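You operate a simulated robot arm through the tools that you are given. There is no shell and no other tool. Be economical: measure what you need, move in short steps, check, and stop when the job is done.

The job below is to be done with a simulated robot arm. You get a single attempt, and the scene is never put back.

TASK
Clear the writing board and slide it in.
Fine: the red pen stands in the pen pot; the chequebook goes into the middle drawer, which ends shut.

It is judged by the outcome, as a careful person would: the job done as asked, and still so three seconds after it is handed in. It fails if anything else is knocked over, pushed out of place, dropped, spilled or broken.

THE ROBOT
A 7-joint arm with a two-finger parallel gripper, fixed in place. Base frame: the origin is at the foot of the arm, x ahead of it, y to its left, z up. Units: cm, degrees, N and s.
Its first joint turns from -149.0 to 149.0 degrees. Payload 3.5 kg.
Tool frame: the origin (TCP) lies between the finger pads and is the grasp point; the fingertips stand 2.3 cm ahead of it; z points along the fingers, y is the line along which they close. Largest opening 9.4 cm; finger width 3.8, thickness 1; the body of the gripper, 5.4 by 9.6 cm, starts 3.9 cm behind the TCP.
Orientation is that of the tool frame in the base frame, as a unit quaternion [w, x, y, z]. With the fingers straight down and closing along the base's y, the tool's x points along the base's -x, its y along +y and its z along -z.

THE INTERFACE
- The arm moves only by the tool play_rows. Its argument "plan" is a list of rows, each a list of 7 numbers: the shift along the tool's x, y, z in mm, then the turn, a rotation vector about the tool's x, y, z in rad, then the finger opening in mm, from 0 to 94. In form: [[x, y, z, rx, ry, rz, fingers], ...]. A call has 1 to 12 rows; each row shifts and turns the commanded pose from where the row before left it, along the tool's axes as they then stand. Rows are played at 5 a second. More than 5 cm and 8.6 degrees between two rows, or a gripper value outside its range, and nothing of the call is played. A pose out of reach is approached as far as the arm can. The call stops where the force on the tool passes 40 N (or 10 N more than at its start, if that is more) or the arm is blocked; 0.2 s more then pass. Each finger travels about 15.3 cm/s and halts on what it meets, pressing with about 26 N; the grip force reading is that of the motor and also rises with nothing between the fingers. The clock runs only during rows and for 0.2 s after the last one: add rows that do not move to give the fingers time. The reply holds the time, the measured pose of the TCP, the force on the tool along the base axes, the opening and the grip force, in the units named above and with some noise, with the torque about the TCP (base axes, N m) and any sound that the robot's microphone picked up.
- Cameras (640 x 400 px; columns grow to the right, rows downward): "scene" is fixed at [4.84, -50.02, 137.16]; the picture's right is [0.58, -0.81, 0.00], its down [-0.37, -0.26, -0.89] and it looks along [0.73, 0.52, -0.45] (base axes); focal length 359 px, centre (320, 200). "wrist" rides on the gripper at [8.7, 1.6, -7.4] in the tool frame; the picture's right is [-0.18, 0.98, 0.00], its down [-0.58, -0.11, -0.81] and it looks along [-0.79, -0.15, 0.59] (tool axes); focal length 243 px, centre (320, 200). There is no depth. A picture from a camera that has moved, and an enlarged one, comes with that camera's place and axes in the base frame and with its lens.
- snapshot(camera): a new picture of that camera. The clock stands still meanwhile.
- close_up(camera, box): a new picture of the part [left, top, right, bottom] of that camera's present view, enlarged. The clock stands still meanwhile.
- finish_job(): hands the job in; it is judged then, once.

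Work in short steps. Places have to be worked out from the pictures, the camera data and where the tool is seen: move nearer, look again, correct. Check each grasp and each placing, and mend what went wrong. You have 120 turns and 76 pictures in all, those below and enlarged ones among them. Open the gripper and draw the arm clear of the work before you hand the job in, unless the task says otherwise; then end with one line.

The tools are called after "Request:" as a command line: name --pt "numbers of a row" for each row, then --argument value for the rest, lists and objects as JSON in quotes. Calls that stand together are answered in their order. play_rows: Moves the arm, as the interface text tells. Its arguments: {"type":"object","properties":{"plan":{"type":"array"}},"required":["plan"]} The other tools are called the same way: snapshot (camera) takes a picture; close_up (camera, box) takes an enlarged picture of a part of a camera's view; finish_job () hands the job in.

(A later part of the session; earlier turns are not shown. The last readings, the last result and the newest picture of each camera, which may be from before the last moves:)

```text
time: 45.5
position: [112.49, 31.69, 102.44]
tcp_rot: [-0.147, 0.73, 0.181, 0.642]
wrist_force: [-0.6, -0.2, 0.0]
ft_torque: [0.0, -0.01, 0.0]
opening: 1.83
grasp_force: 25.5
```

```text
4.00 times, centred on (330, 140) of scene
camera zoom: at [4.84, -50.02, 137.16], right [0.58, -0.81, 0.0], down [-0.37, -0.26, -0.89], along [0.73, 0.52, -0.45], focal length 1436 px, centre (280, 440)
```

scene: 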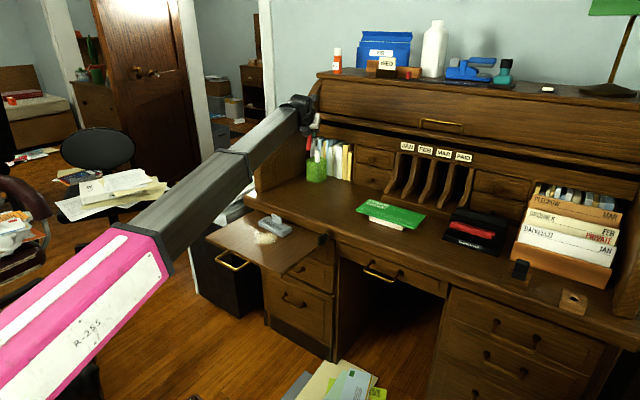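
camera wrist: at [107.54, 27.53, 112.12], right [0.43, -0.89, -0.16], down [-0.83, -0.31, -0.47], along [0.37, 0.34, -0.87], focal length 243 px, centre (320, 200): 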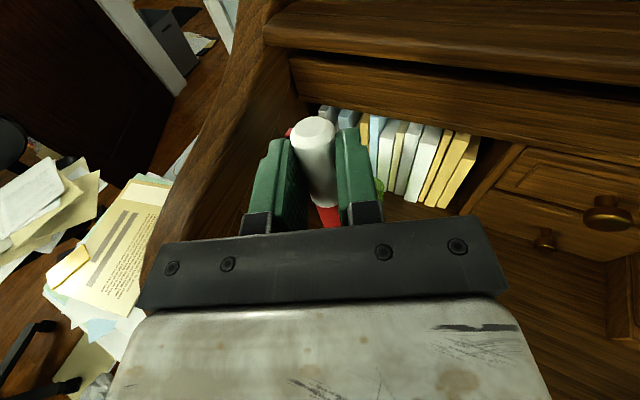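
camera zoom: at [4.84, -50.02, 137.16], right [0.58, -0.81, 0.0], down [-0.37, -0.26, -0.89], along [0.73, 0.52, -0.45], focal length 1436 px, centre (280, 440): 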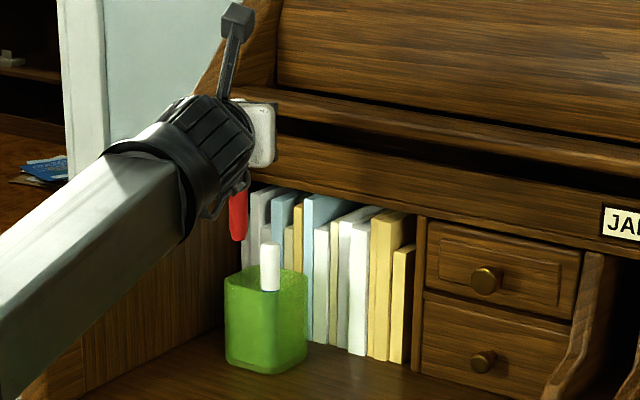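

Prediction of the pen tip matches the picture. I'll advance the last 12 cm over the pot.

Request:
play_rows --pt "1.3 3 30 0 0 0 10" --pt "1.3 3 30 0 0 0 10" --pt "1.3 3 30 0 0 0 10" --pt "0 0 27 0 0 0 10" --pt "0 0 0 0 0 0 10"

Request:
snapshot --camera "wrist"

Request:
close_up --camera "scene" --box '[270, 110, 382, 190]'

```text
time: 46.5
position: [122.5, 35.96, 101.54]
tcp_rot: [-0.148, 0.73, 0.183, 0.641]
wrist_force: [-7.2, -1.3, 3.5]
ft_torque: [-0.06, -0.15, -0.08]
opening: 1.85
grasp_force: 26.3
stopped in row 5: the force on the tool passed its limit at 54 N (the readings are from after the stop); the commanded pose is now the measured one
```

```text
36 pictures are left
camera wrist: at [117.65, 31.77, 111.22], right [0.43, -0.89, -0.17], down [-0.83, -0.31, -0.47], along [0.37, 0.34, -0.87], focal length 243 px, centre (320, 200)
```

wrist: 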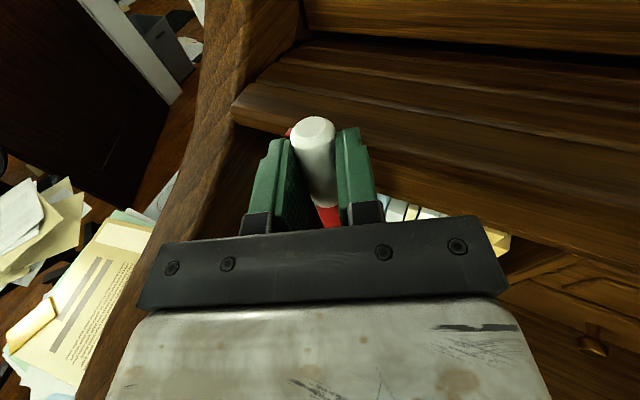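

```text
5.00 times, centred on (326, 150) of scene
camera zoom: at [4.84, -50.02, 137.16], right [0.58, -0.81, 0.0], down [-0.37, -0.26, -0.89], along [0.73, 0.52, -0.45], focal length 1794 px, centre (290, 450)
```

zoom: 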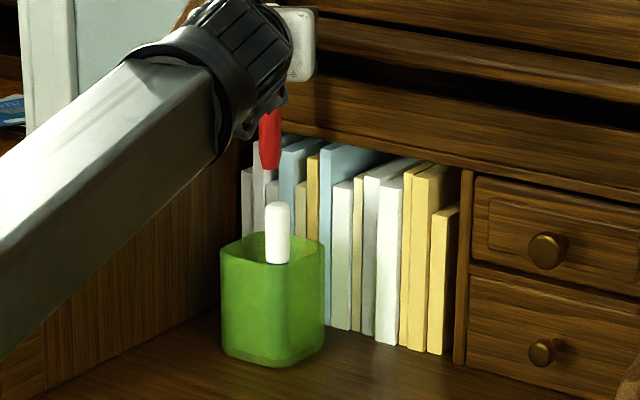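

The fingertips touched the roll-top rail lightly. I'll back off 7 mm, set the pen vertical, and lower beside the rail.

Request:
play_rows --pt "0 0 -7 0 0 0 10" --pt "0 0 0 0 0.065 0 10" --pt "0 0 0 0 0.065 0 10" --pt "0 0 0 0 0 0 10"

Request:
close_up --camera "scene" --box '[270, 110, 382, 190]'

```text
time: 47.5
position: [122.13, 35.77, 101.51]
tcp_rot: [-0.159, 0.687, 0.172, 0.687]
wrist_force: [-0.1, -0.9, -0.2]
ft_torque: [0.02, -0.01, 0.0]
opening: 1.84
grasp_force: 25.7
```

```text
5.00 times, centred on (326, 150) of scene
camera zoom: at [4.84, -50.02, 137.16], right [0.58, -0.81, 0.0], down [-0.37, -0.26, -0.89], along [0.73, 0.52, -0.45], focal length 1794 px, centre (290, 450)
```

zoom: 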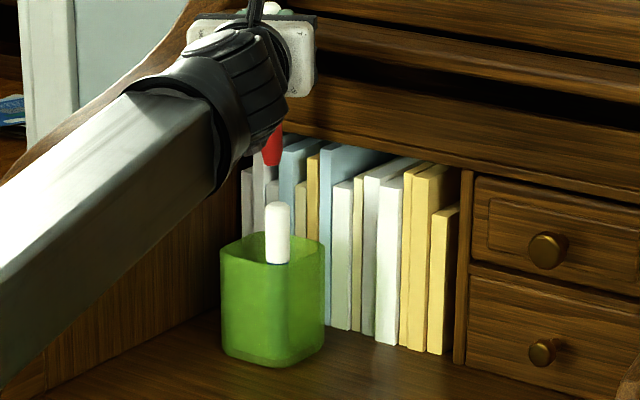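

Lowering in steps with the force watch.

Request:
play_rows --pt "-20 0 0 0 0 0 10" --pt "-20 0 0 0 0 0 10" --pt "-15 0 0 0 0 0 10" --pt "0 0 0 0 0 0 10"

Request:
close_up --camera "scene" --box '[270, 110, 382, 190]'

Request:
snapshot --camera "wrist"

```text
time: 48.5
position: [122.23, 35.6, 96.15]
tcp_rot: [-0.161, 0.687, 0.172, 0.687]
wrist_force: [-0.8, -0.1, -0.7]
ft_torque: [0.02, 0.01, 0.01]
opening: 1.85
grasp_force: 26.3
```

```text
5.00 times, centred on (326, 150) of scene
camera zoom: at [4.84, -50.02, 137.16], right [0.58, -0.81, 0.0], down [-0.37, -0.26, -0.89], along [0.73, 0.52, -0.45], focal length 1794 px, centre (290, 450)
```

zoom: 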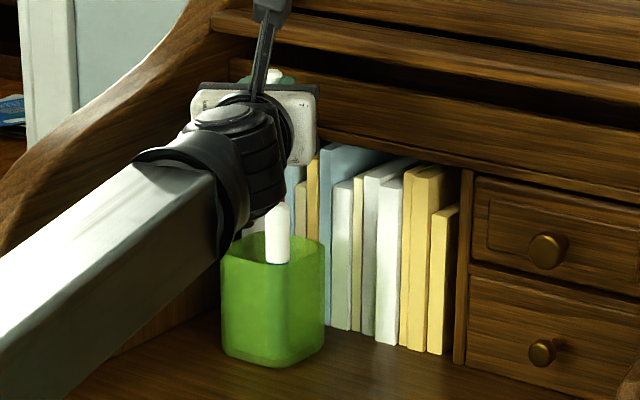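

```text
32 pictures are left
camera wrist: at [116.14, 30.76, 104.88], right [0.45, -0.88, -0.17], down [-0.77, -0.28, -0.58], along [0.46, 0.39, -0.8], focal length 243 px, centre (320, 200)
```

wrist: 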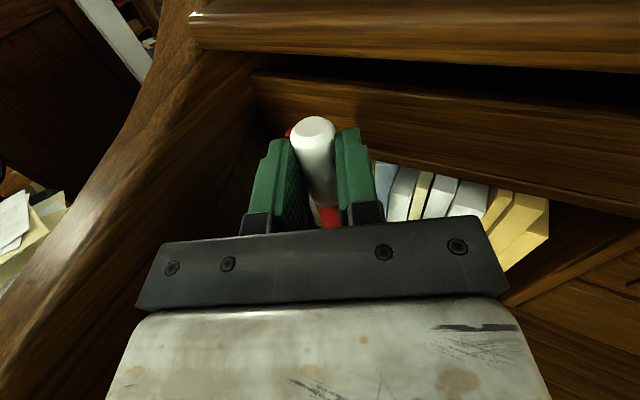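

Pen tip is about to enter the pot. I'll continue down in small steps.

Request:
play_rows --pt "-12 0 0 0 0 0 10" --pt "-12 0 0 0 0 0 10" --pt "-8 0 0 0 0 0 10" --pt "-4 0 0 0 0 0 10" --pt "-3 0 0 0 0 0 10" --pt "0 0 0 0 0 0 10"

Request:
close_up --camera "scene" --box '[270, 110, 382, 190]'

```text
time: 50.0
position: [122.27, 35.45, 92.17]
tcp_rot: [-0.16, 0.687, 0.173, 0.687]
wrist_force: [0.6, 0.0, -0.5]
ft_torque: [0.0, 0.02, -0.03]
opening: 1.86
grasp_force: 26.2
```

```text
5.00 times, centred on (326, 150) of scene
camera zoom: at [4.84, -50.02, 137.16], right [0.58, -0.81, 0.0], down [-0.37, -0.26, -0.89], along [0.73, 0.52, -0.45], focal length 1794 px, centre (290, 450)
```

zoom: 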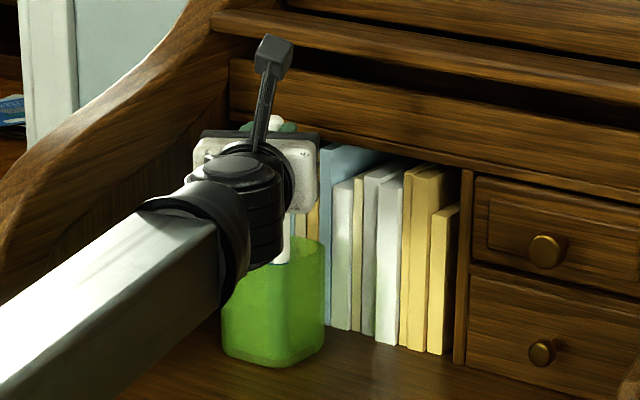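

No contact yet. I'll go 4 mm lower, then open slightly to let the pen drop in.

Request:
play_rows --pt "-4 0 0 0 0 0 10" --pt "0 0 0 0 0 0 10" --pt "0 0 0 0 0 0 26" --pt "0 0 0 0 0 0 30" --pt "0 0 0 0 0 0 30" --pt "0 0 0 0 0 0 30"

Request:
close_up --camera "scene" --box '[270, 110, 382, 190]'

Request:
snapshot --camera "wrist"

```text
time: 51.4
position: [122.11, 35.48, 91.83]
tcp_rot: [-0.16, 0.688, 0.172, 0.687]
wrist_force: [-0.6, 0.2, 1.2]
ft_torque: [0.01, -0.01, 0.03]
opening: 3.02
grasp_force: 0.1
```

```text
5.00 times, centred on (326, 150) of scene
camera zoom: at [4.84, -50.02, 137.16], right [0.58, -0.81, 0.0], down [-0.37, -0.26, -0.89], along [0.73, 0.52, -0.45], focal length 1794 px, centre (290, 450)
```

zoom: 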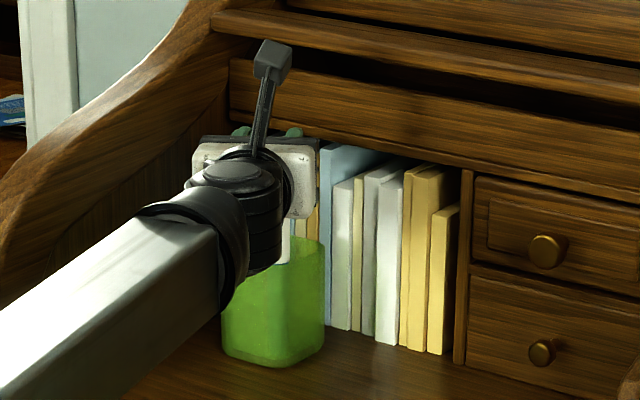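

```text
29 pictures are left
camera wrist: at [116.16, 30.76, 100.54], right [0.45, -0.88, -0.17], down [-0.77, -0.28, -0.58], along [0.46, 0.39, -0.8], focal length 243 px, centre (320, 200)
```

wrist: 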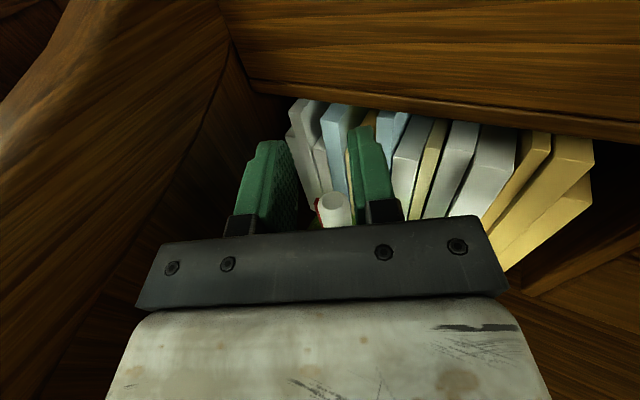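

The pen dropped into the pot and the pot is unmoved. I'll rise and retreat, then check.

Request:
play_rows --pt "15 0 0 0 0 0 30" --pt "25 0 0 0 0 0 30" --pt "25 0 0 0 0 0 30" --pt "0 0 -40 0 0 0 30" --pt "0 0 -40 0 0 0 30" --pt "0 0 -40 0 0 0 30" --pt "0 0 -40 0 0 0 30" --pt "0 0 -40 0 0 0 30" --pt "0 0 -40 0 0 0 30" --pt "0 0 -40 0 0 0 30" --pt "0 0 -40 0 0 0 30"

Request:
snapshot --camera "scene"

```text
time: 53.8
position: [93.75, 21.19, 98.23]
tcp_rot: [-0.159, 0.688, 0.172, 0.687]
wrist_force: [0.9, 0.4, -0.1]
ft_torque: [0.04, -0.01, -0.01]
opening: 3.0
grasp_force: 0.1
```

```text
28 pictures are left
```

scene: 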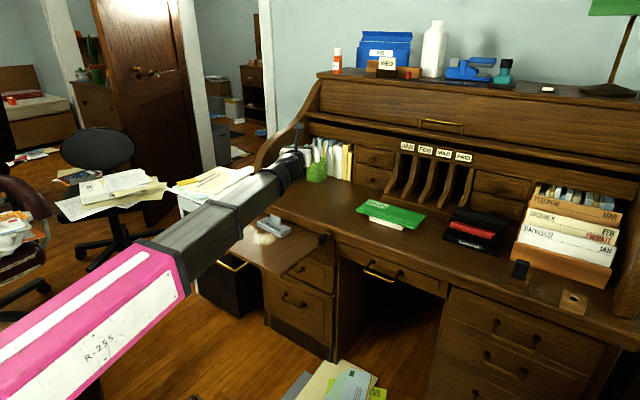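

Pen is in the pot. Now back to tool-down orientation for the drawer.

Request:
play_rows --pt "0 0 -45 0 0 0 30" --pt "0 0 -45 0 -0.131 0 30" --pt "0 0 0 0 -0.131 0 30" --pt "0 0 0 0 -0.131 0 30" --pt "0 0 0 0 -0.131 0 30" --pt "0 0 0 0 -0.131 0 30" --pt "0 0 0 0 -0.131 0 30" --pt "0 0 0 0 -0.131 0 30" --pt "0 0 0 0 -0.131 0 30" --pt "0 0 0 0 -0.131 0 30" --pt "0 0 0 0 -0.131 0 30" --pt "0 0 0 0 -0.131 0 30"

Request:
play_rows --pt "0 0 0 0 -0.131 -0.05 30" --pt "0 0 0 0 0 -0.145 30" --pt "0 0 0 0 0 -0.145 30" --pt "0 0 0 0 0 -0.145 30" --pt "0 0 0 0 0 -0.145 30" --pt "0 0 0 0 0 -0.145 30" --pt "0 0 0 0 0 -0.145 30" --pt "0 0 0 0 0 -0.145 30" --pt "0 0 0 0 0 0 30"

```text
time: 56.4
position: [85.56, 16.94, 98.55]
tcp_rot: [-0.006, 0.97, 0.234, 0.062]
wrist_force: [0.3, -0.8, -0.2]
ft_torque: [-0.02, 0.0, 0.01]
opening: 3.02
grasp_force: 0.0
```

```text
time: 58.4
position: [85.68, 16.92, 98.37]
tcp_rot: [0.009, 0.717, 0.697, -0.006]
wrist_force: [0.7, -0.3, 0.0]
ft_torque: [-0.02, 0.01, -0.02]
opening: 3.0
grasp_force: 0.0
```

Now move across to in front of the drawer, then pitch 45° forward.

Request:
play_rows --pt "-42 -17 10 0 0 0 40" --pt "-42 -17 10 0 0 0 40" --pt "-42 -17 10 0 0 0 40" --pt "-42 -17 10 0 0 0 40" --pt "-42 -17 10 0 0 0 40" --pt "-42 -17 10 0 0 0 40" --pt "-38 -17 10 0 0 0 40" --pt "0 0 0 -0.131 0 0 40" --pt "0 0 0 -0.131 0 0 40" --pt "0 0 0 -0.131 0 0 40" --pt "0 0 0 -0.131 0 0 40" --pt "0 0 0 -0.131 0 0 40"

Request:
play_rows --pt "0 0 0 -0.131 0 0 40" --pt "0 -45 0 0 0 0 40" --pt "0 -45 0 0 0 0 40" --pt "0 0 0 0 0 0 40"

Request:
snapshot --camera "wrist"

```text
time: 61.0
position: [72.77, -11.92, 92.08]
tcp_rot: [0.241, 0.677, 0.66, 0.218]
wrist_force: [0.6, -0.3, -0.1]
ft_torque: [0.01, 0.02, -0.02]
opening: 4.0
grasp_force: 0.1
```

```text
time: 62.0
position: [66.39, -11.69, 85.6]
tcp_rot: [0.283, 0.66, 0.645, 0.261]
wrist_force: [-0.1, -0.5, 0.3]
ft_torque: [-0.07, -0.01, 0.03]
opening: 3.98
grasp_force: 0.0
```

```text
27 pictures are left
camera wrist: at [62.48, -2.78, 91.92], right [0.69, -0.19, 0.7], down [-0.67, -0.55, 0.5], along [0.29, -0.81, -0.5], focal length 243 px, centre (320, 200)
```

wrist: 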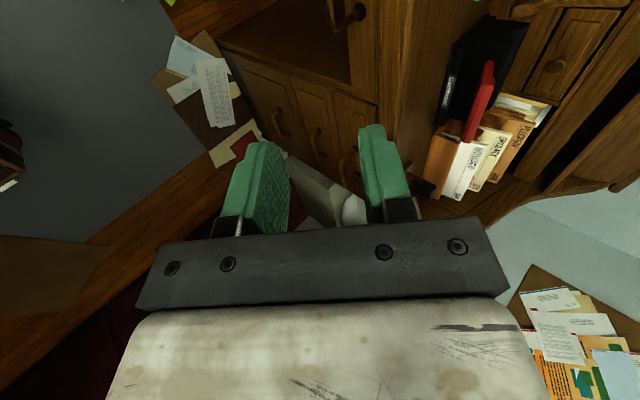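

The handle is ahead. I'll approach along the tool axis to about 8 cm short of the bar.

Request:
play_rows --pt "0 2 45 0 0 0 40" --pt "0 2 45 0 0 0 40" --pt "0 2 45 0 0 0 40" --pt "0 2 45 0 0 0 40" --pt "0 2 40 0 0 0 40" --pt "0 0 0 0 0 0 40"

Request:
snapshot --camera "wrist"

Request:
close_up --camera "scene" --box '[310, 200, 438, 300]'

```text
time: 63.4
position: [82.86, -12.85, 70.92]
tcp_rot: [0.283, 0.66, 0.645, 0.261]
wrist_force: [1.1, 0.2, 0.2]
ft_torque: [0.0, -0.02, 0.0]
opening: 4.0
grasp_force: 0.0
```

```text
26 pictures are left
camera wrist: at [78.93, -3.95, 77.06], right [0.69, -0.19, 0.7], down [-0.67, -0.55, 0.5], along [0.29, -0.81, -0.5], focal length 243 px, centre (320, 200)
```

wrist: 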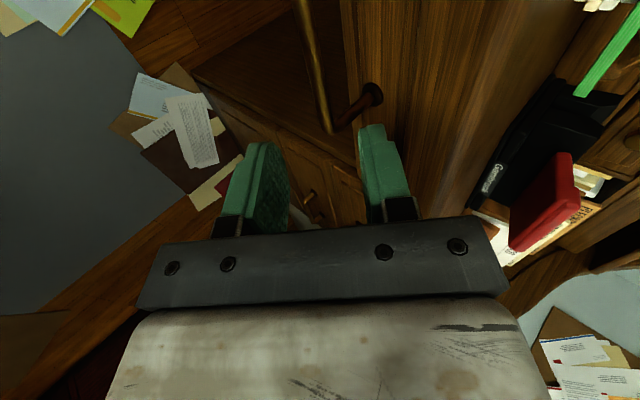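

```text
4.00 times, centred on (374, 250) of scene
camera zoom: at [4.84, -50.02, 137.16], right [0.58, -0.81, 0.0], down [-0.37, -0.26, -0.89], along [0.73, 0.52, -0.45], focal length 1436 px, centre (104, 0)
```

zoom: 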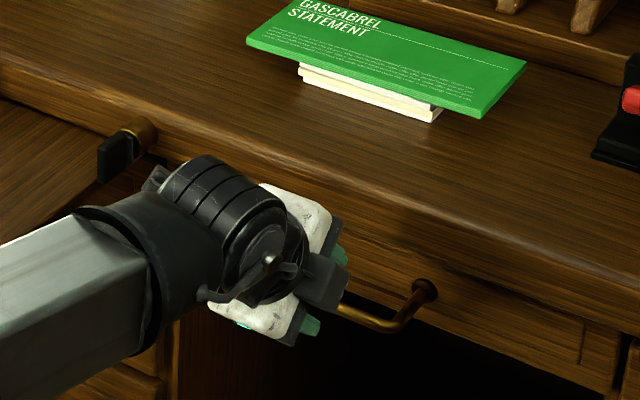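

Bar is at x≈89.15, z≈64.8 and the TCP is lined up. I'll advance 8.5 cm and close on the bar.

Request:
play_rows --pt "0 0 40 0 0 0 40" --pt "0 0 30 0 0 0 40" --pt "0 0 15 0 0 0 40" --pt "0 0 0 0 0 0 25" --pt "0 0 0 0 0 0 12" --pt "0 0 0 0 0 0 5" --pt "0 0 0 0 0 0 5"

Request:
snapshot --camera "wrist"

```text
time: 65.0
position: [88.79, -13.05, 64.94]
tcp_rot: [0.283, 0.66, 0.646, 0.26]
wrist_force: [-6.4, 0.1, -11.9]
ft_torque: [0.44, 0.05, -0.52]
opening: 1.07
grasp_force: 44.7
```

```text
24 pictures are left
camera wrist: at [84.91, -4.09, 71.1], right [0.69, -0.19, 0.7], down [-0.67, -0.55, 0.5], along [0.29, -0.81, -0.51], focal length 243 px, centre (320, 200)
```

wrist: 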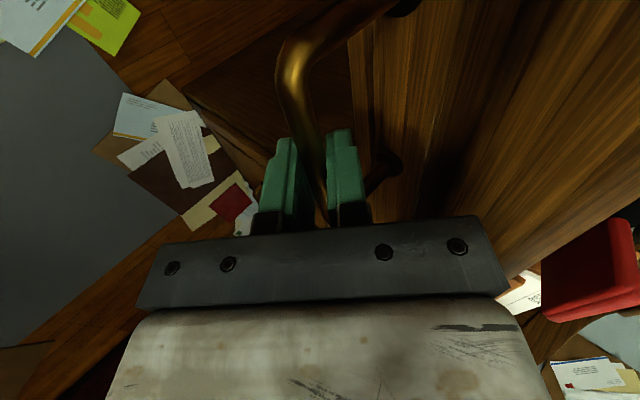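

Bar gripped. I'll pull gently along -x and see whether the drawer moves.

Request:
play_rows --pt "0 -7 -7 0 0 0 5" --pt "0 -7 -7 0 0 0 5" --pt "0 -7 -7 0 0 0 5" --pt "0 -7 -7 0 0 0 5" --pt "0 0 0 0 0 0 5"

```text
time: 66.2
position: [84.85, -12.96, 64.67]
tcp_rot: [0.284, 0.66, 0.645, 0.26]
wrist_force: [-1.4, -15.0, -16.6]
ft_torque: [0.95, 0.08, -0.22]
opening: 1.09
grasp_force: 44.7
```

The drawer opens freely. I'll keep pulling to about 18 cm.

Request:
play_rows --pt "0 -14 -14 0 0 0 5" --pt "0 -14 -14 0 0 0 5" --pt "0 -14 -14 0 0 0 5" --pt "0 -14 -14 0 0 0 5" --pt "0 -14 -14 0 0 0 5" --pt "0 -14 -14 0 0 0 5" --pt "0 -14 -14 0 0 0 5" --pt "0 0 0 0 0 0 5"

Request:
snapshot --camera "scene"

```text
time: 66.8
position: [80.82, -12.94, 64.94]
tcp_rot: [0.284, 0.661, 0.644, 0.26]
wrist_force: [-0.6, -12.5, -5.3]
ft_torque: [1.05, 0.05, 0.46]
opening: 1.08
grasp_force: 45.7
stopped in row 3: the force on the tool passed its limit at 42 N (the readings are from after the stop); the commanded pose is now the measured one
```

```text
23 pictures are left
```

scene: 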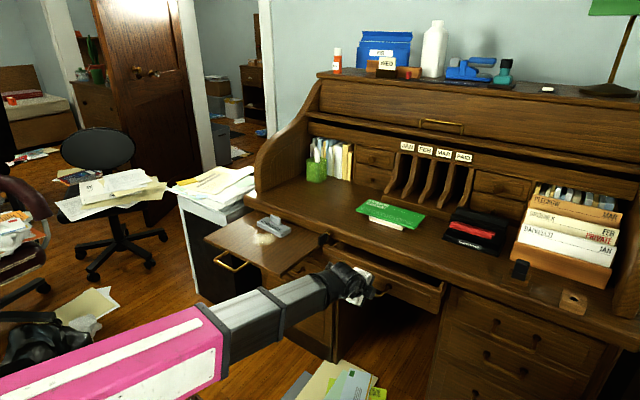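

The drawer is open about 8 cm; the stop came from the faster pull. Continue slower.

Request:
play_rows --pt "0 -7 -7 0 0 0 5" --pt "0 -7 -7 0 0 0 5" --pt "0 -7 -7 0 0 0 5" --pt "0 -7 -7 0 0 0 5" --pt "0 -7 -7 0 0 0 5" --pt "0 -7 -7 0 0 0 5" --pt "0 -7 -7 0 0 0 5" --pt "0 -7 -7 0 0 0 5" --pt "0 0 0 0 0 0 5"

```text
time: 67.7
position: [77.56, -12.9, 64.86]
tcp_rot: [0.284, 0.662, 0.644, 0.258]
wrist_force: [-1.3, -15.7, -1.7]
ft_torque: [1.29, -0.06, 0.48]
opening: 1.08
grasp_force: 44.8
stopped in row 4: the force on the tool passed its limit at 42 N (the readings are from after the stop); the commanded pose is now the measured one
```

There's a side load of about 15 N. I'll relieve it by shifting 2 mm in -y and keep pulling.

Request:
play_rows --pt "-2 0 0 0 0 0 5" --pt "0 -5 -5 0 0 0 5" --pt "0 -5 -5 0 0 0 5" --pt "0 -5 -5 0 0 0 5" --pt "0 -5 -5 0 0 0 5" --pt "0 -5 -5 0 0 0 5" --pt "0 -5 -5 0 0 0 5" --pt "0 0 0 0 0 0 5"

```text
time: 69.5
position: [73.29, -12.99, 64.81]
tcp_rot: [0.284, 0.661, 0.645, 0.258]
wrist_force: [-0.5, 6.3, -6.9]
ft_torque: [0.88, -0.01, -0.53]
opening: 1.08
grasp_force: 45.2
```

Open 15.5 cm. I'll pull 2.5 cm more, then release and back off to look in.

Request:
play_rows --pt "0 -5 -5 0 0 0 5" --pt "0 -5 -5 0 0 0 5" --pt "0 -5 -5 0 0 0 5" --pt "0 0 0 0 0 0 5" --pt "0 0 0 0 0 0 20" --pt "0 0 0 0 0 0 40" --pt "0 0 0 0 0 0 40"

Request:
play_rows --pt "0 0 -40 0 0 0 40" --pt "0 0 -40 0 0 0 40" --pt "0 0 -45 0 0 0 40" --pt "0 0 -45 0 0 0 40" --pt "0 30 -30 0 0 0 40" --pt "0 30 -30 0 0 0 40" --pt "0 30 -30 0 0 0 40" --pt "0 0 0 0 0 0 40"

Request:
snapshot --camera "scene"

```text
time: 71.1
position: [71.15, -12.85, 64.88]
tcp_rot: [0.285, 0.66, 0.645, 0.259]
wrist_force: [0.1, -0.3, 0.2]
ft_torque: [0.0, -0.01, 0.03]
opening: 3.99
grasp_force: 0.1
```

```text
time: 72.9
position: [59.85, -11.71, 89.37]
tcp_rot: [0.284, 0.661, 0.645, 0.259]
wrist_force: [0.8, -0.3, -0.5]
ft_torque: [-0.04, -0.01, -0.03]
opening: 4.01
grasp_force: 0.1
out of reach, approached as far as the arm can: row 4, 5
```

```text
22 pictures are left
```

scene: 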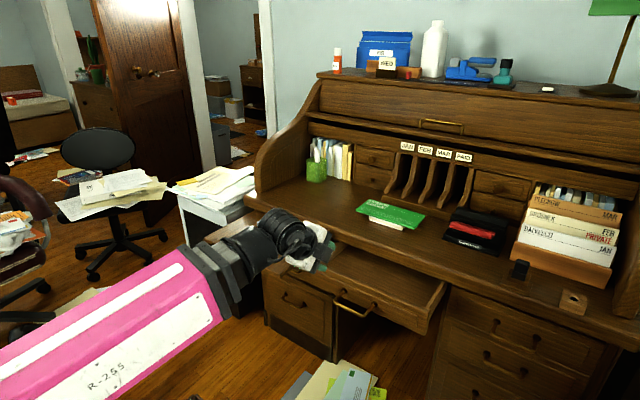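

The drawer is open. I'll return to tool-down and travel above the chequebook.

Request:
play_rows --pt "0 20 -20 0.131 0 0 50" --pt "0 0 0 0.131 0 0 50" --pt "0 0 0 0.131 0 0 50" --pt "0 0 0 0.131 0 0 50" --pt "0 0 0 0.131 0 0 50" --pt "0 0 0 0.131 0 0 50" --pt "44 20 0 0 0 0 50" --pt "44 20 0 0 0 0 50" --pt "44 20 0 0 0 0 50" --pt "44 20 0 0 0 0 50" --pt "44 20 0 0 0 0 50" --pt "44 20 0 0 0 0 50"

Request:
play_rows --pt "44 20 0 0 0 0 50" --pt "44 20 0 0 0 0 50" --pt "35 40 0 0 0 0 50" --pt "0 40 0 0 0 0 50" --pt "0 0 0 0 0 0 50"

Request:
snapshot --camera "wrist"

Request:
close_up --camera "scene" --box '[220, 200, 348, 280]'

```text
time: 75.5
position: [72.81, 13.99, 91.98]
tcp_rot: [0.009, 0.719, 0.695, -0.008]
wrist_force: [0.2, -0.4, 0.5]
ft_torque: [0.0, 0.05, -0.01]
opening: 5.0
grasp_force: 0.2
```

```text
refused: row 3 steps farther than a row can; nothing moved
```

```text
21 pictures are left
camera wrist: at [74.6, 22.8, 99.18], right [0.98, -0.22, 0.01], down [-0.13, -0.56, 0.82], along [-0.18, -0.8, -0.57], focal length 243 px, centre (320, 200)
```

wrist: 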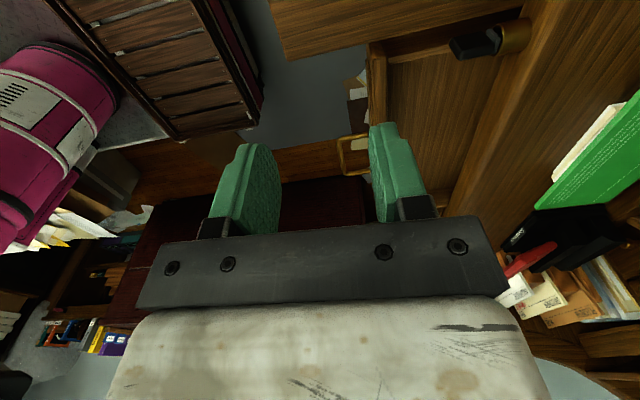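

```text
5.00 times, centred on (284, 240) of scene
camera zoom: at [4.84, -50.02, 137.16], right [0.58, -0.81, 0.0], down [-0.37, -0.26, -0.89], along [0.73, 0.52, -0.45], focal length 1794 px, centre (500, 0)
```

zoom: 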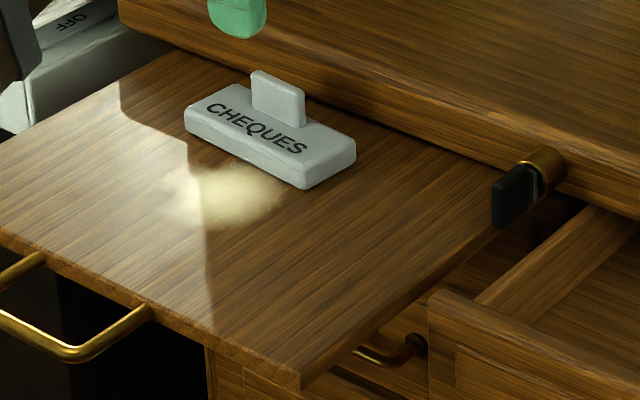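

The chequebook hasn't moved: the tab is at about (86.9, 28, 72.7) with its thin side along x. I'll move above it.

Request:
play_rows --pt "28.8 27 10 0 0 0 40" --pt "28.8 27 20 0 0 0 35" --pt "28.8 27 25 0 0 0 35" --pt "28.8 27 25 0 0 0 35" --pt "28.8 27 25 0 0 0 35" --pt "0 0 0 0 0 0 35"

Request:
snapshot --camera "wrist"

Request:
close_up --camera "scene" --box '[220, 190, 316, 250]'

```text
time: 76.9
position: [86.76, 27.84, 80.86]
tcp_rot: [0.009, 0.719, 0.695, -0.008]
wrist_force: [0.4, 0.2, 0.4]
ft_torque: [-0.05, -0.01, 0.0]
opening: 3.49
grasp_force: 0.0
```

```text
19 pictures are left
camera wrist: at [88.65, 36.58, 88.26], right [0.98, -0.22, 0.01], down [-0.13, -0.56, 0.82], along [-0.18, -0.8, -0.57], focal length 243 px, centre (320, 200)
```

wrist: 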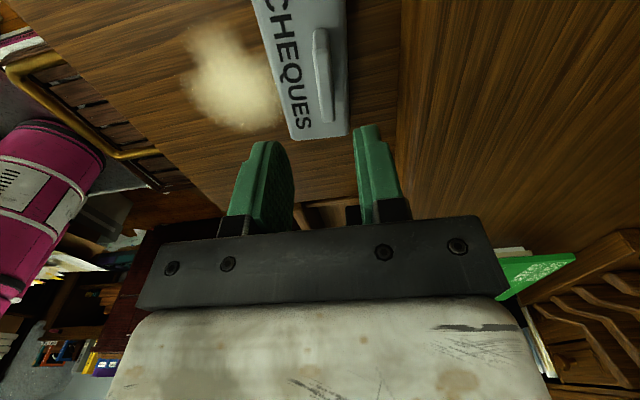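

```text
6.67 times, centred on (268, 220) of scene
camera zoom: at [4.84, -50.02, 137.16], right [0.58, -0.81, 0.0], down [-0.37, -0.26, -0.89], along [0.73, 0.52, -0.45], focal length 2393 px, centre (667, 67)
```

zoom: 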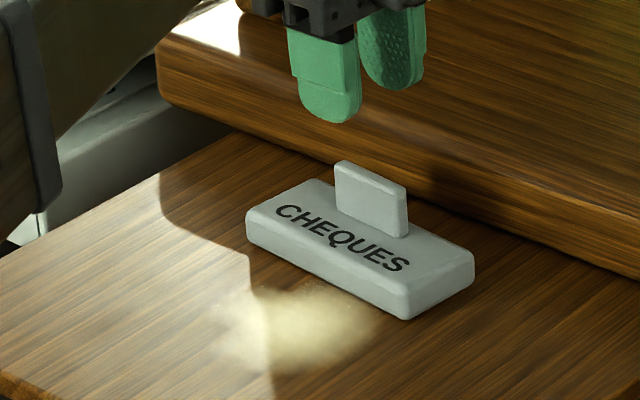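

Tab centre is about (87.0, 28.5), yawed about 6°. I'll align and descend to z≈73.4, then close.

Request:
play_rows --pt "7 2 25 0 0 0.07 35" --pt "0 0 25 0 0 0 35" --pt "0 0 15 0 0 0 35" --pt "0 0 6 0 0 0 35" --pt "0 0 4 0 0 0 35" --pt "0 0 0 0 0 0 20" --pt "0 0 0 0 0 0 10" --pt "0 0 0 0 0 0 3" --pt "0 0 0 0 0 0 3"

Request:
close_up --camera "scene" --box '[220, 190, 316, 250]'

```text
time: 78.9
position: [87.02, 28.22, 73.3]
tcp_rot: [0.009, 0.743, 0.669, -0.008]
wrist_force: [0.0, 0.2, -0.5]
ft_torque: [0.04, -0.02, 0.0]
opening: 0.95
grasp_force: 26.2
```

```text
6.67 times, centred on (268, 220) of scene
camera zoom: at [4.84, -50.02, 137.16], right [0.58, -0.81, 0.0], down [-0.37, -0.26, -0.89], along [0.73, 0.52, -0.45], focal length 2393 px, centre (667, 67)
```

zoom: 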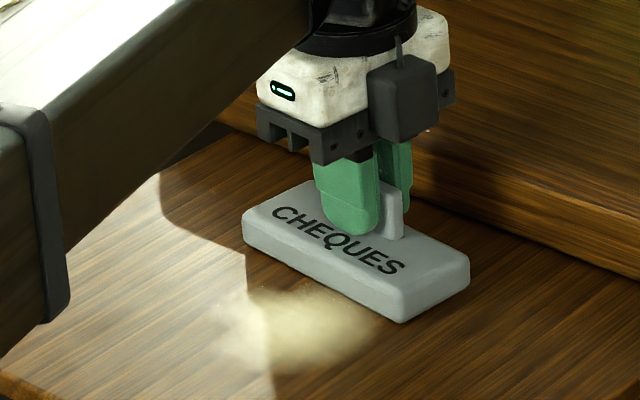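

Tab gripped. Lift slowly, square it up, and carry it over the drawer.

Request:
play_rows --pt "0 0 -5 0 0 0 3" --pt "0 0 -15 0 0 0 3" --pt "0 0 -25 0 0 0 3" --pt "0 0 -30 0 0 0 3" --pt "0 0 -30 0 0 0 3" --pt "0 0 -30 0 0 0 3" --pt "0 0 -30 0 0 -0.055 3" --pt "0 0 0 0 0 -0.05 3" --pt "-30 0 0 0 0 0 3" --pt "-40 0 0 0 0 0 3" --pt "-40 0 0 0 0 0 3" --pt "-40 0 0 0 0 0 3"

Request:
play_rows --pt "-40 0 0 0 0 0 3" --pt "-40 0 0 0 0 0 3" --pt "-40 -3 0 0 0 0 3" --pt "-40 -3 0 0 0 0 3" --pt "-40 -4 0 0 0 0 3" --pt "-40 0 0 0 0 0 3" --pt "-15 0 0 0 0 0 3" --pt "0 0 0 0 0 0 3"

Request:
snapshot --camera "wrist"

Request:
snapshot --camera "scene"

```text
time: 81.5
position: [86.98, 13.75, 90.1]
tcp_rot: [0.009, 0.707, 0.708, -0.009]
wrist_force: [0.3, 0.1, -0.2]
ft_torque: [0.03, 0.0, 0.03]
opening: 0.96
grasp_force: 26.5
```

```text
time: 83.3
position: [85.93, -11.93, 91.03]
tcp_rot: [0.008, 0.707, 0.707, -0.009]
wrist_force: [0.6, 1.3, -1.8]
ft_torque: [-0.02, -0.04, 0.02]
opening: 0.93
grasp_force: 25.6
```

```text
16 pictures are left
camera wrist: at [87.39, -3.11, 98.3], right [0.98, -0.18, 0.01], down [-0.11, -0.56, 0.82], along [-0.15, -0.81, -0.57], focal length 243 px, centre (320, 200)
```

wrist: 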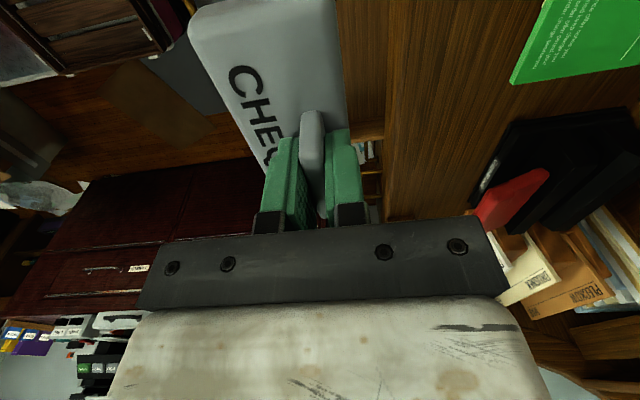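

```text
15 pictures are left
```

scene: 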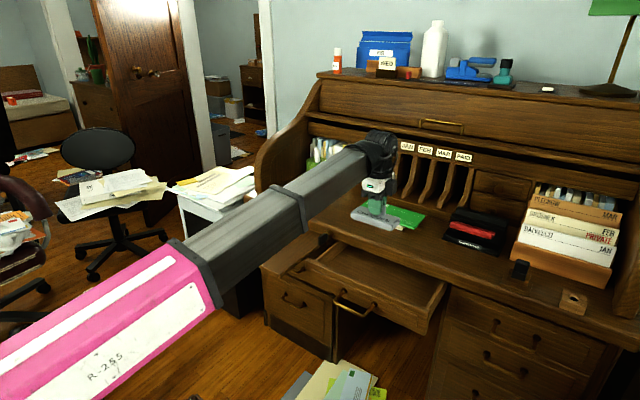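

The board isn't visible where it was; I'll check it before placing.

Request:
close_up --camera "scene" --box '[200, 190, 440, 340]'

```text
2.67 times, centred on (320, 265) of scene
camera zoom: at [4.84, -50.02, 137.16], right [0.58, -0.81, 0.0], down [-0.37, -0.26, -0.89], along [0.73, 0.52, -0.45], focal length 957 px, centre (320, 27)
```

zoom: 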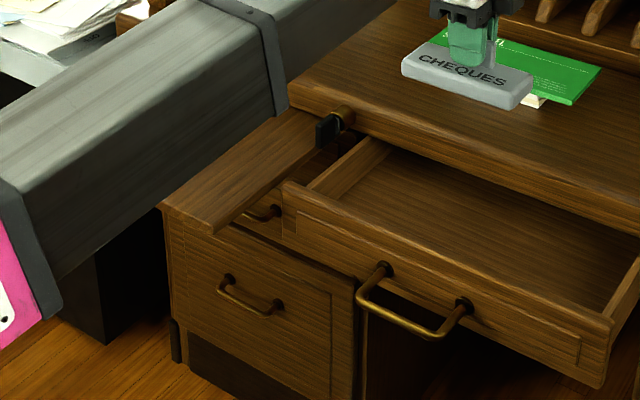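

The board is still there, just hidden by the arm. I'll lower the chequebook into the drawer.

Request:
play_rows --pt "0 0 40 0 0 0 3" --pt "0 0 40 0 0 0 3" --pt "0 0 40 0 0 0 3" --pt "0 0 30 0 0 0 3" --pt "0 0 10 0 0 0 3" --pt "0 0 0 0 0 0 3"

Request:
close_up --camera "scene" --box '[290, 200, 450, 300]'

```text
time: 84.7
position: [86.04, -12.28, 75.09]
tcp_rot: [0.009, 0.708, 0.706, -0.01]
wrist_force: [-0.5, -0.2, -0.8]
ft_torque: [0.01, 0.01, -0.03]
opening: 0.95
grasp_force: 25.7
```

```text
4.00 times, centred on (370, 250) of scene
camera zoom: at [4.84, -50.02, 137.16], right [0.58, -0.81, 0.0], down [-0.37, -0.26, -0.89], along [0.73, 0.52, -0.45], focal length 1436 px, centre (120, 0)
```

zoom: 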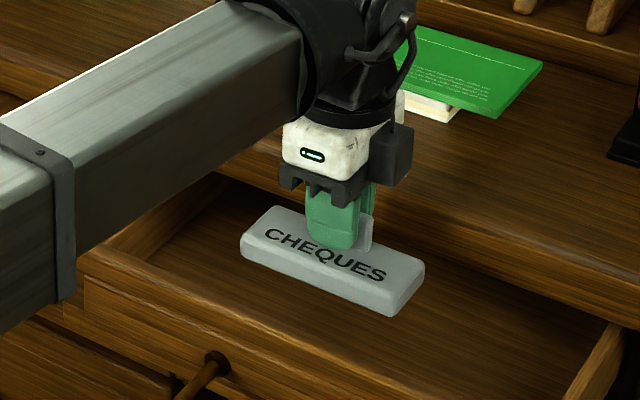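

Well positioned. Lower slowly until contact.

Request:
play_rows --pt "0 0 10 0 0 0 3" --pt "0 0 10 0 0 0 3" --pt "0 0 8 0 0 0 3" --pt "0 0 8 0 0 0 3" --pt "0 0 5 0 0 0 3" --pt "0 0 5 0 0 0 3" --pt "0 0 4 0 0 0 3" --pt "0 0 0 0 0 0 3"

Request:
close_up --camera "scene" --box '[290, 200, 450, 300]'

```text
time: 86.5
position: [85.98, -12.29, 69.92]
tcp_rot: [0.009, 0.708, 0.706, -0.008]
wrist_force: [0.1, -0.3, -0.1]
ft_torque: [0.0, -0.03, -0.01]
opening: 0.98
grasp_force: 26.1
```

```text
4.00 times, centred on (370, 250) of scene
camera zoom: at [4.84, -50.02, 137.16], right [0.58, -0.81, 0.0], down [-0.37, -0.26, -0.89], along [0.73, 0.52, -0.45], focal length 1436 px, centre (120, 0)
```

zoom: 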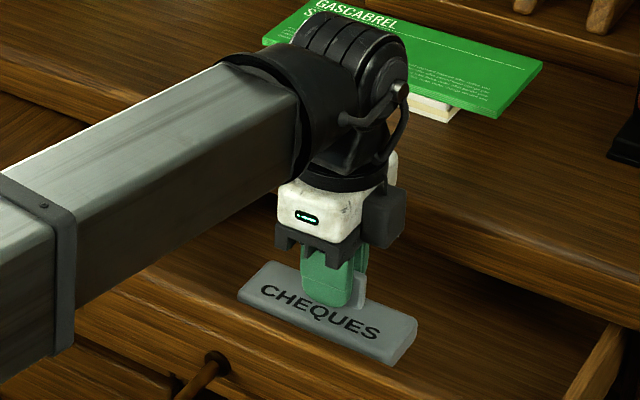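

No contact yet. Continue down.

Request:
play_rows --pt "0 0 4 0 0 0 3" --pt "0 0 4 0 0 0 3" --pt "0 0 4 0 0 0 3" --pt "0 0 4 0 0 0 3" --pt "0 0 3 0 0 0 3" --pt "0 0 3 0 0 0 3" --pt "0 0 3 0 0 0 3" --pt "0 0 3 0 0 0 3" --pt "0 0 3 0 0 0 3"

```text
time: 88.5
position: [85.89, -12.43, 66.81]
tcp_rot: [0.009, 0.708, 0.706, -0.009]
wrist_force: [-0.7, 0.1, -1.3]
ft_torque: [-0.01, 0.0, 0.02]
opening: 0.95
grasp_force: 26.2
```

Still free. Continue in 3 mm steps.

Request:
play_rows --pt "0 0 3 0 0 0 3" --pt "0 0 3 0 0 0 3" --pt "0 0 3 0 0 0 3" --pt "0 0 3 0 0 0 3" --pt "0 0 3 0 0 0 3" --pt "0 0 3 0 0 0 3" --pt "0 0 3 0 0 0 3"

Request:
close_up --camera "scene" --box '[290, 200, 450, 300]'

```text
time: 89.0
position: [85.93, -12.51, 66.85]
tcp_rot: [0.01, 0.707, 0.707, -0.007]
wrist_force: [-1.3, 1.9, 13.9]
ft_torque: [0.07, 0.16, 0.04]
opening: 0.96
grasp_force: 26.2
stopped in row 2: the force on the tool passed its limit at 48 N (the readings are from after the stop); the commanded pose is now the measured one
```

```text
4.00 times, centred on (370, 250) of scene
camera zoom: at [4.84, -50.02, 137.16], right [0.58, -0.81, 0.0], down [-0.37, -0.26, -0.89], along [0.73, 0.52, -0.45], focal length 1436 px, centre (120, 0)
```

zoom: 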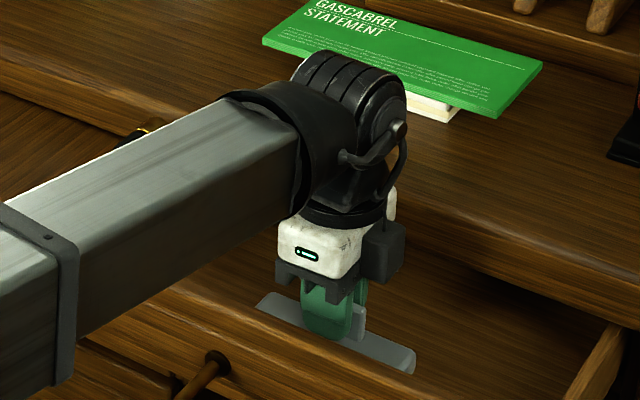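

The chequebook is on the drawer floor. Release and rise.

Request:
play_rows --pt "0 0 -1 0 0 0 3" --pt "0 0 0 0 0 0 20" --pt "0 0 0 0 0 0 28" --pt "0 0 -20 0 0 0 28" --pt "0 0 -30 0 0 0 28" --pt "0 0 -40 0 0 0 28" --pt "0 0 -40 0 0 0 28" --pt "0 0 -40 0 0 0 28" --pt "0 0 -40 0 0 0 28" --pt "0 -40 0 0 0 0 28" --pt "0 -40 0 0 0 0 28" --pt "0 -40 0 0 0 0 28"

Request:
close_up --camera "scene" --box '[240, 160, 480, 310]'

```text
time: 91.7
position: [73.62, -11.75, 87.67]
tcp_rot: [0.01, 0.707, 0.707, -0.008]
wrist_force: [0.3, -0.2, 0.6]
ft_torque: [0.01, 0.03, 0.01]
opening: 2.8
grasp_force: 0.0
```

```text
2.67 times, centred on (360, 235) of scene
camera zoom: at [4.84, -50.02, 137.16], right [0.58, -0.81, 0.0], down [-0.37, -0.26, -0.89], along [0.73, 0.52, -0.45], focal length 957 px, centre (213, 107)
```

zoom: 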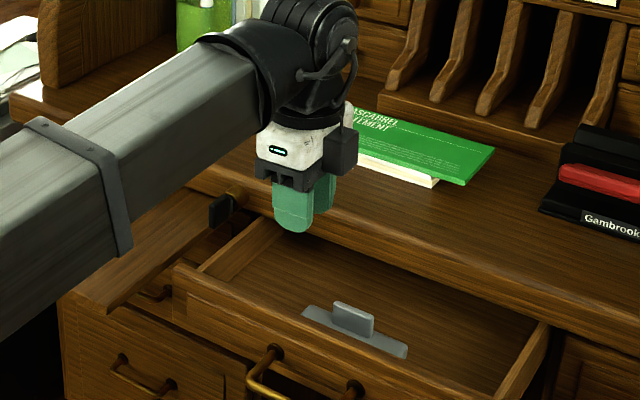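

The chequebook lies in the drawer with its tab below the rim. I'll regrip the handle in the same 45° pose to push it shut.

Request:
play_rows --pt "0 0 0 -0.131 0 0 40" --pt "0 0 0 -0.131 0 0 40" --pt "0 0 0 -0.131 0 0 40" --pt "0 0 0 -0.131 0 0 40" --pt "0 0 0 -0.131 0 0 40" --pt "0 0 0 -0.131 0 0 40" --pt "-1 -44 10 0 0 0 40" --pt "-1 -44 10 0 0 0 40" --pt "-1 -44 10 0 0 0 40" --pt "-1 -44 10 0 0 0 40" --pt "0 0 0 0 0 0 40"

Request:
snapshot --camera "wrist"

```text
time: 94.0
position: [64.58, -13.0, 72.25]
tcp_rot: [0.28, 0.649, 0.656, 0.264]
wrist_force: [-0.3, -0.6, 0.0]
ft_torque: [0.01, -0.02, 0.01]
opening: 3.98
grasp_force: 0.1
```

```text
9 pictures are left
camera wrist: at [60.26, -4.28, 78.59], right [0.69, -0.17, 0.7], down [-0.65, -0.57, 0.5], along [0.32, -0.81, -0.5], focal length 243 px, centre (320, 200)
```

wrist: 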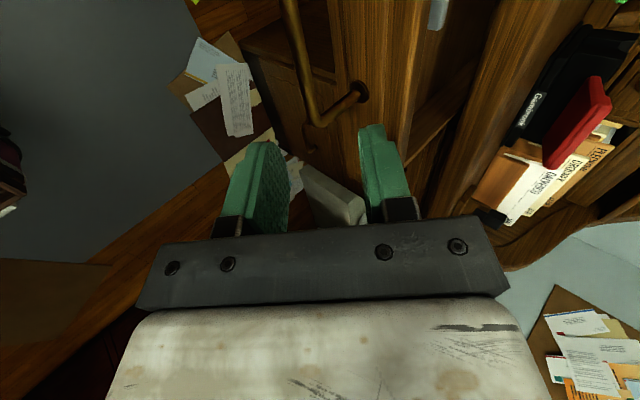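

Bar at (70.9, 64.9). Advance, grip, and push in slowly.

Request:
play_rows --pt "0 -7 40 0 0 0 40" --pt "0 0 35 0 0 0 40" --pt "0 0 20 0 0 0 40" --pt "0 0 0 0 0 0 25" --pt "0 0 0 0 0 0 12" --pt "0 0 0 0 0 0 5" --pt "0 0 0 0 0 0 5"

Request:
play_rows --pt "0 6 6 0 0 0 5" --pt "0 6 6 0 0 0 5" --pt "0 6 6 0 0 0 5" --pt "0 6 6 0 0 0 5" --pt "0 6 6 0 0 0 5" --pt "0 6 6 0 0 0 5" --pt "0 6 6 0 0 0 5" --pt "0 6 6 0 0 0 5" --pt "0 6 6 0 0 0 5" --pt "0 6 6 0 0 0 5"

```text
time: 95.7
position: [70.67, -13.32, 65.29]
tcp_rot: [0.278, 0.65, 0.656, 0.264]
wrist_force: [-1.6, -1.5, -20.1]
ft_torque: [1.58, 0.08, -1.03]
opening: 1.15
grasp_force: 44.5
```

```text
time: 96.8
position: [74.5, -13.27, 65.3]
tcp_rot: [0.279, 0.651, 0.655, 0.264]
wrist_force: [1.9, -12.1, -5.9]
ft_torque: [1.72, -0.07, -0.97]
opening: 1.12
grasp_force: 45.0
stopped in row 5: the force on the tool passed its limit at 40 N (the readings are from after the stop); the commanded pose is now the measured one
```

I'll relieve the vertical load by 3 mm and keep pushing.

Request:
play_rows --pt "-1.5 -2.1 2.1 0 0 0 5" --pt "0 5 5 0 0 0 5" --pt "0 5 5 0 0 0 5" --pt "0 5 5 0 0 0 5" --pt "0 5 5 0 0 0 5" --pt "0 5 5 0 0 0 5" --pt "0 5 5 0 0 0 5" --pt "0 5 5 0 0 0 5" --pt "0 5 5 0 0 0 5" --pt "0 5 5 0 0 0 5" --pt "0 5 5 0 0 0 5" --pt "0 5 5 0 0 0 5"

```text
time: 97.7
position: [75.8, -13.28, 65.13]
tcp_rot: [0.283, 0.649, 0.653, 0.267]
wrist_force: [2.2, -0.5, 8.6]
ft_torque: [1.17, -0.11, -1.5]
opening: 1.11
grasp_force: 45.3
stopped in row 4: the force on the tool passed its limit at 42 N (the readings are from after the stop); the commanded pose is now the measured one
```

I'll loosen the grip to a loose cage around the bar, which removes the twist, and push that way.

Request:
play_rows --pt "0 0 0 0 0 0 15" --pt "0 0 0 0 0 0 15" --pt "0 5 5 0 0 0 15" --pt "0 5 5 0 0 0 15" --pt "0 5 5 0 0 0 15" --pt "0 5 5 0 0 0 15" --pt "0 5 5 0 0 0 15" --pt "0 5 5 0 0 0 15" --pt "0 5 5 0 0 0 15" --pt "0 5 5 0 0 0 15" --pt "0 5 5 0 0 0 15" --pt "0 5 5 0 0 0 15"

```text
time: 100.3
position: [82.83, -13.21, 65.37]
tcp_rot: [0.282, 0.649, 0.655, 0.265]
wrist_force: [-1.6, 0.2, -3.6]
ft_torque: [0.05, -0.03, -0.03]
opening: 1.66
grasp_force: 1.4
```

Smooth now. Continue about 6 cm to shut.

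Request:
play_rows --pt "0 5 5 0 0 0 15" --pt "0 5 5 0 0 0 15" --pt "0 5 5 0 0 0 15" --pt "0 5 5 0 0 0 15" --pt "0 5 5 0 0 0 15" --pt "0 5 5 0 0 0 15" --pt "0 4 4 0 0 0 15" --pt "0 3 3 0 0 0 15" --pt "0 2 2 0 0 0 15" --pt "0 2 2 0 0 0 15" --pt "0 2 2 0 0 0 15"

```text
time: 102.7
position: [88.91, -13.25, 65.26]
tcp_rot: [0.282, 0.649, 0.656, 0.265]
wrist_force: [-7.7, -3.0, -4.4]
ft_torque: [0.04, 0.11, -0.11]
opening: 1.83
grasp_force: 3.8
```

Near closed. Push a few more mm until firm resistance.

Request:
play_rows --pt "0 2 2 0 0 0 15" --pt "0 2 2 0 0 0 15" --pt "0 2 2 0 0 0 15" --pt "0 0 0 0 0 0 15"

Request:
close_up --camera "scene" --box '[300, 210, 460, 310]'

```text
time: 103.7
position: [89.54, -13.29, 65.24]
tcp_rot: [0.28, 0.65, 0.656, 0.263]
wrist_force: [-29.8, 4.4, -11.0]
ft_torque: [0.27, 0.26, -0.66]
opening: 2.82
grasp_force: 14.8
```

```text
4.00 times, centred on (380, 260) of scene
camera zoom: at [4.84, -50.02, 137.16], right [0.58, -0.81, 0.0], down [-0.37, -0.26, -0.89], along [0.73, 0.52, -0.45], focal length 1436 px, centre (80, -40)
```

zoom: 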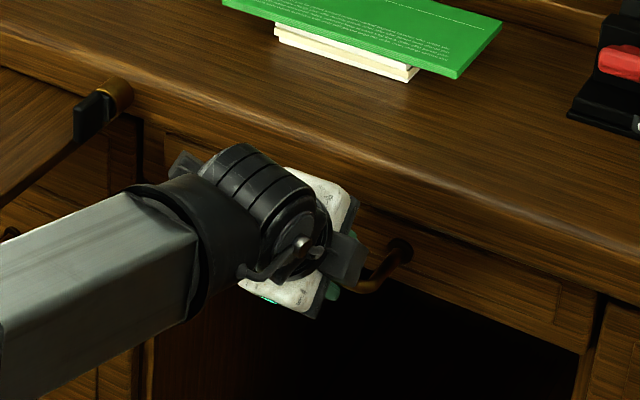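

The drawer is shut firm and flush. Release and withdraw, then go to the board's handle.

Request:
play_rows --pt "0 -3 -3 0 0 0 35" --pt "0 0 0 0 0 0 40" --pt "0 0 -30 0 0 0 40" --pt "0 0 -40 0 0 0 40" --pt "0 0 -45 0 0 0 40" --pt "0 0 -45 0 0 0 40" --pt "0 0 -45 0.131 0 0 40" --pt "0 0 -40 0.131 0 0 40" --pt "0 0 -40 0.131 0 0 40" --pt "0 0 0 0.131 0 0 40"

```text
time: 105.9
position: [70.19, -12.95, 86.27]
tcp_rot: [0.104, 0.7, 0.702, 0.085]
wrist_force: [1.4, -0.7, -0.2]
ft_torque: [-0.02, 0.0, 0.05]
opening: 4.02
grasp_force: 0.3
```

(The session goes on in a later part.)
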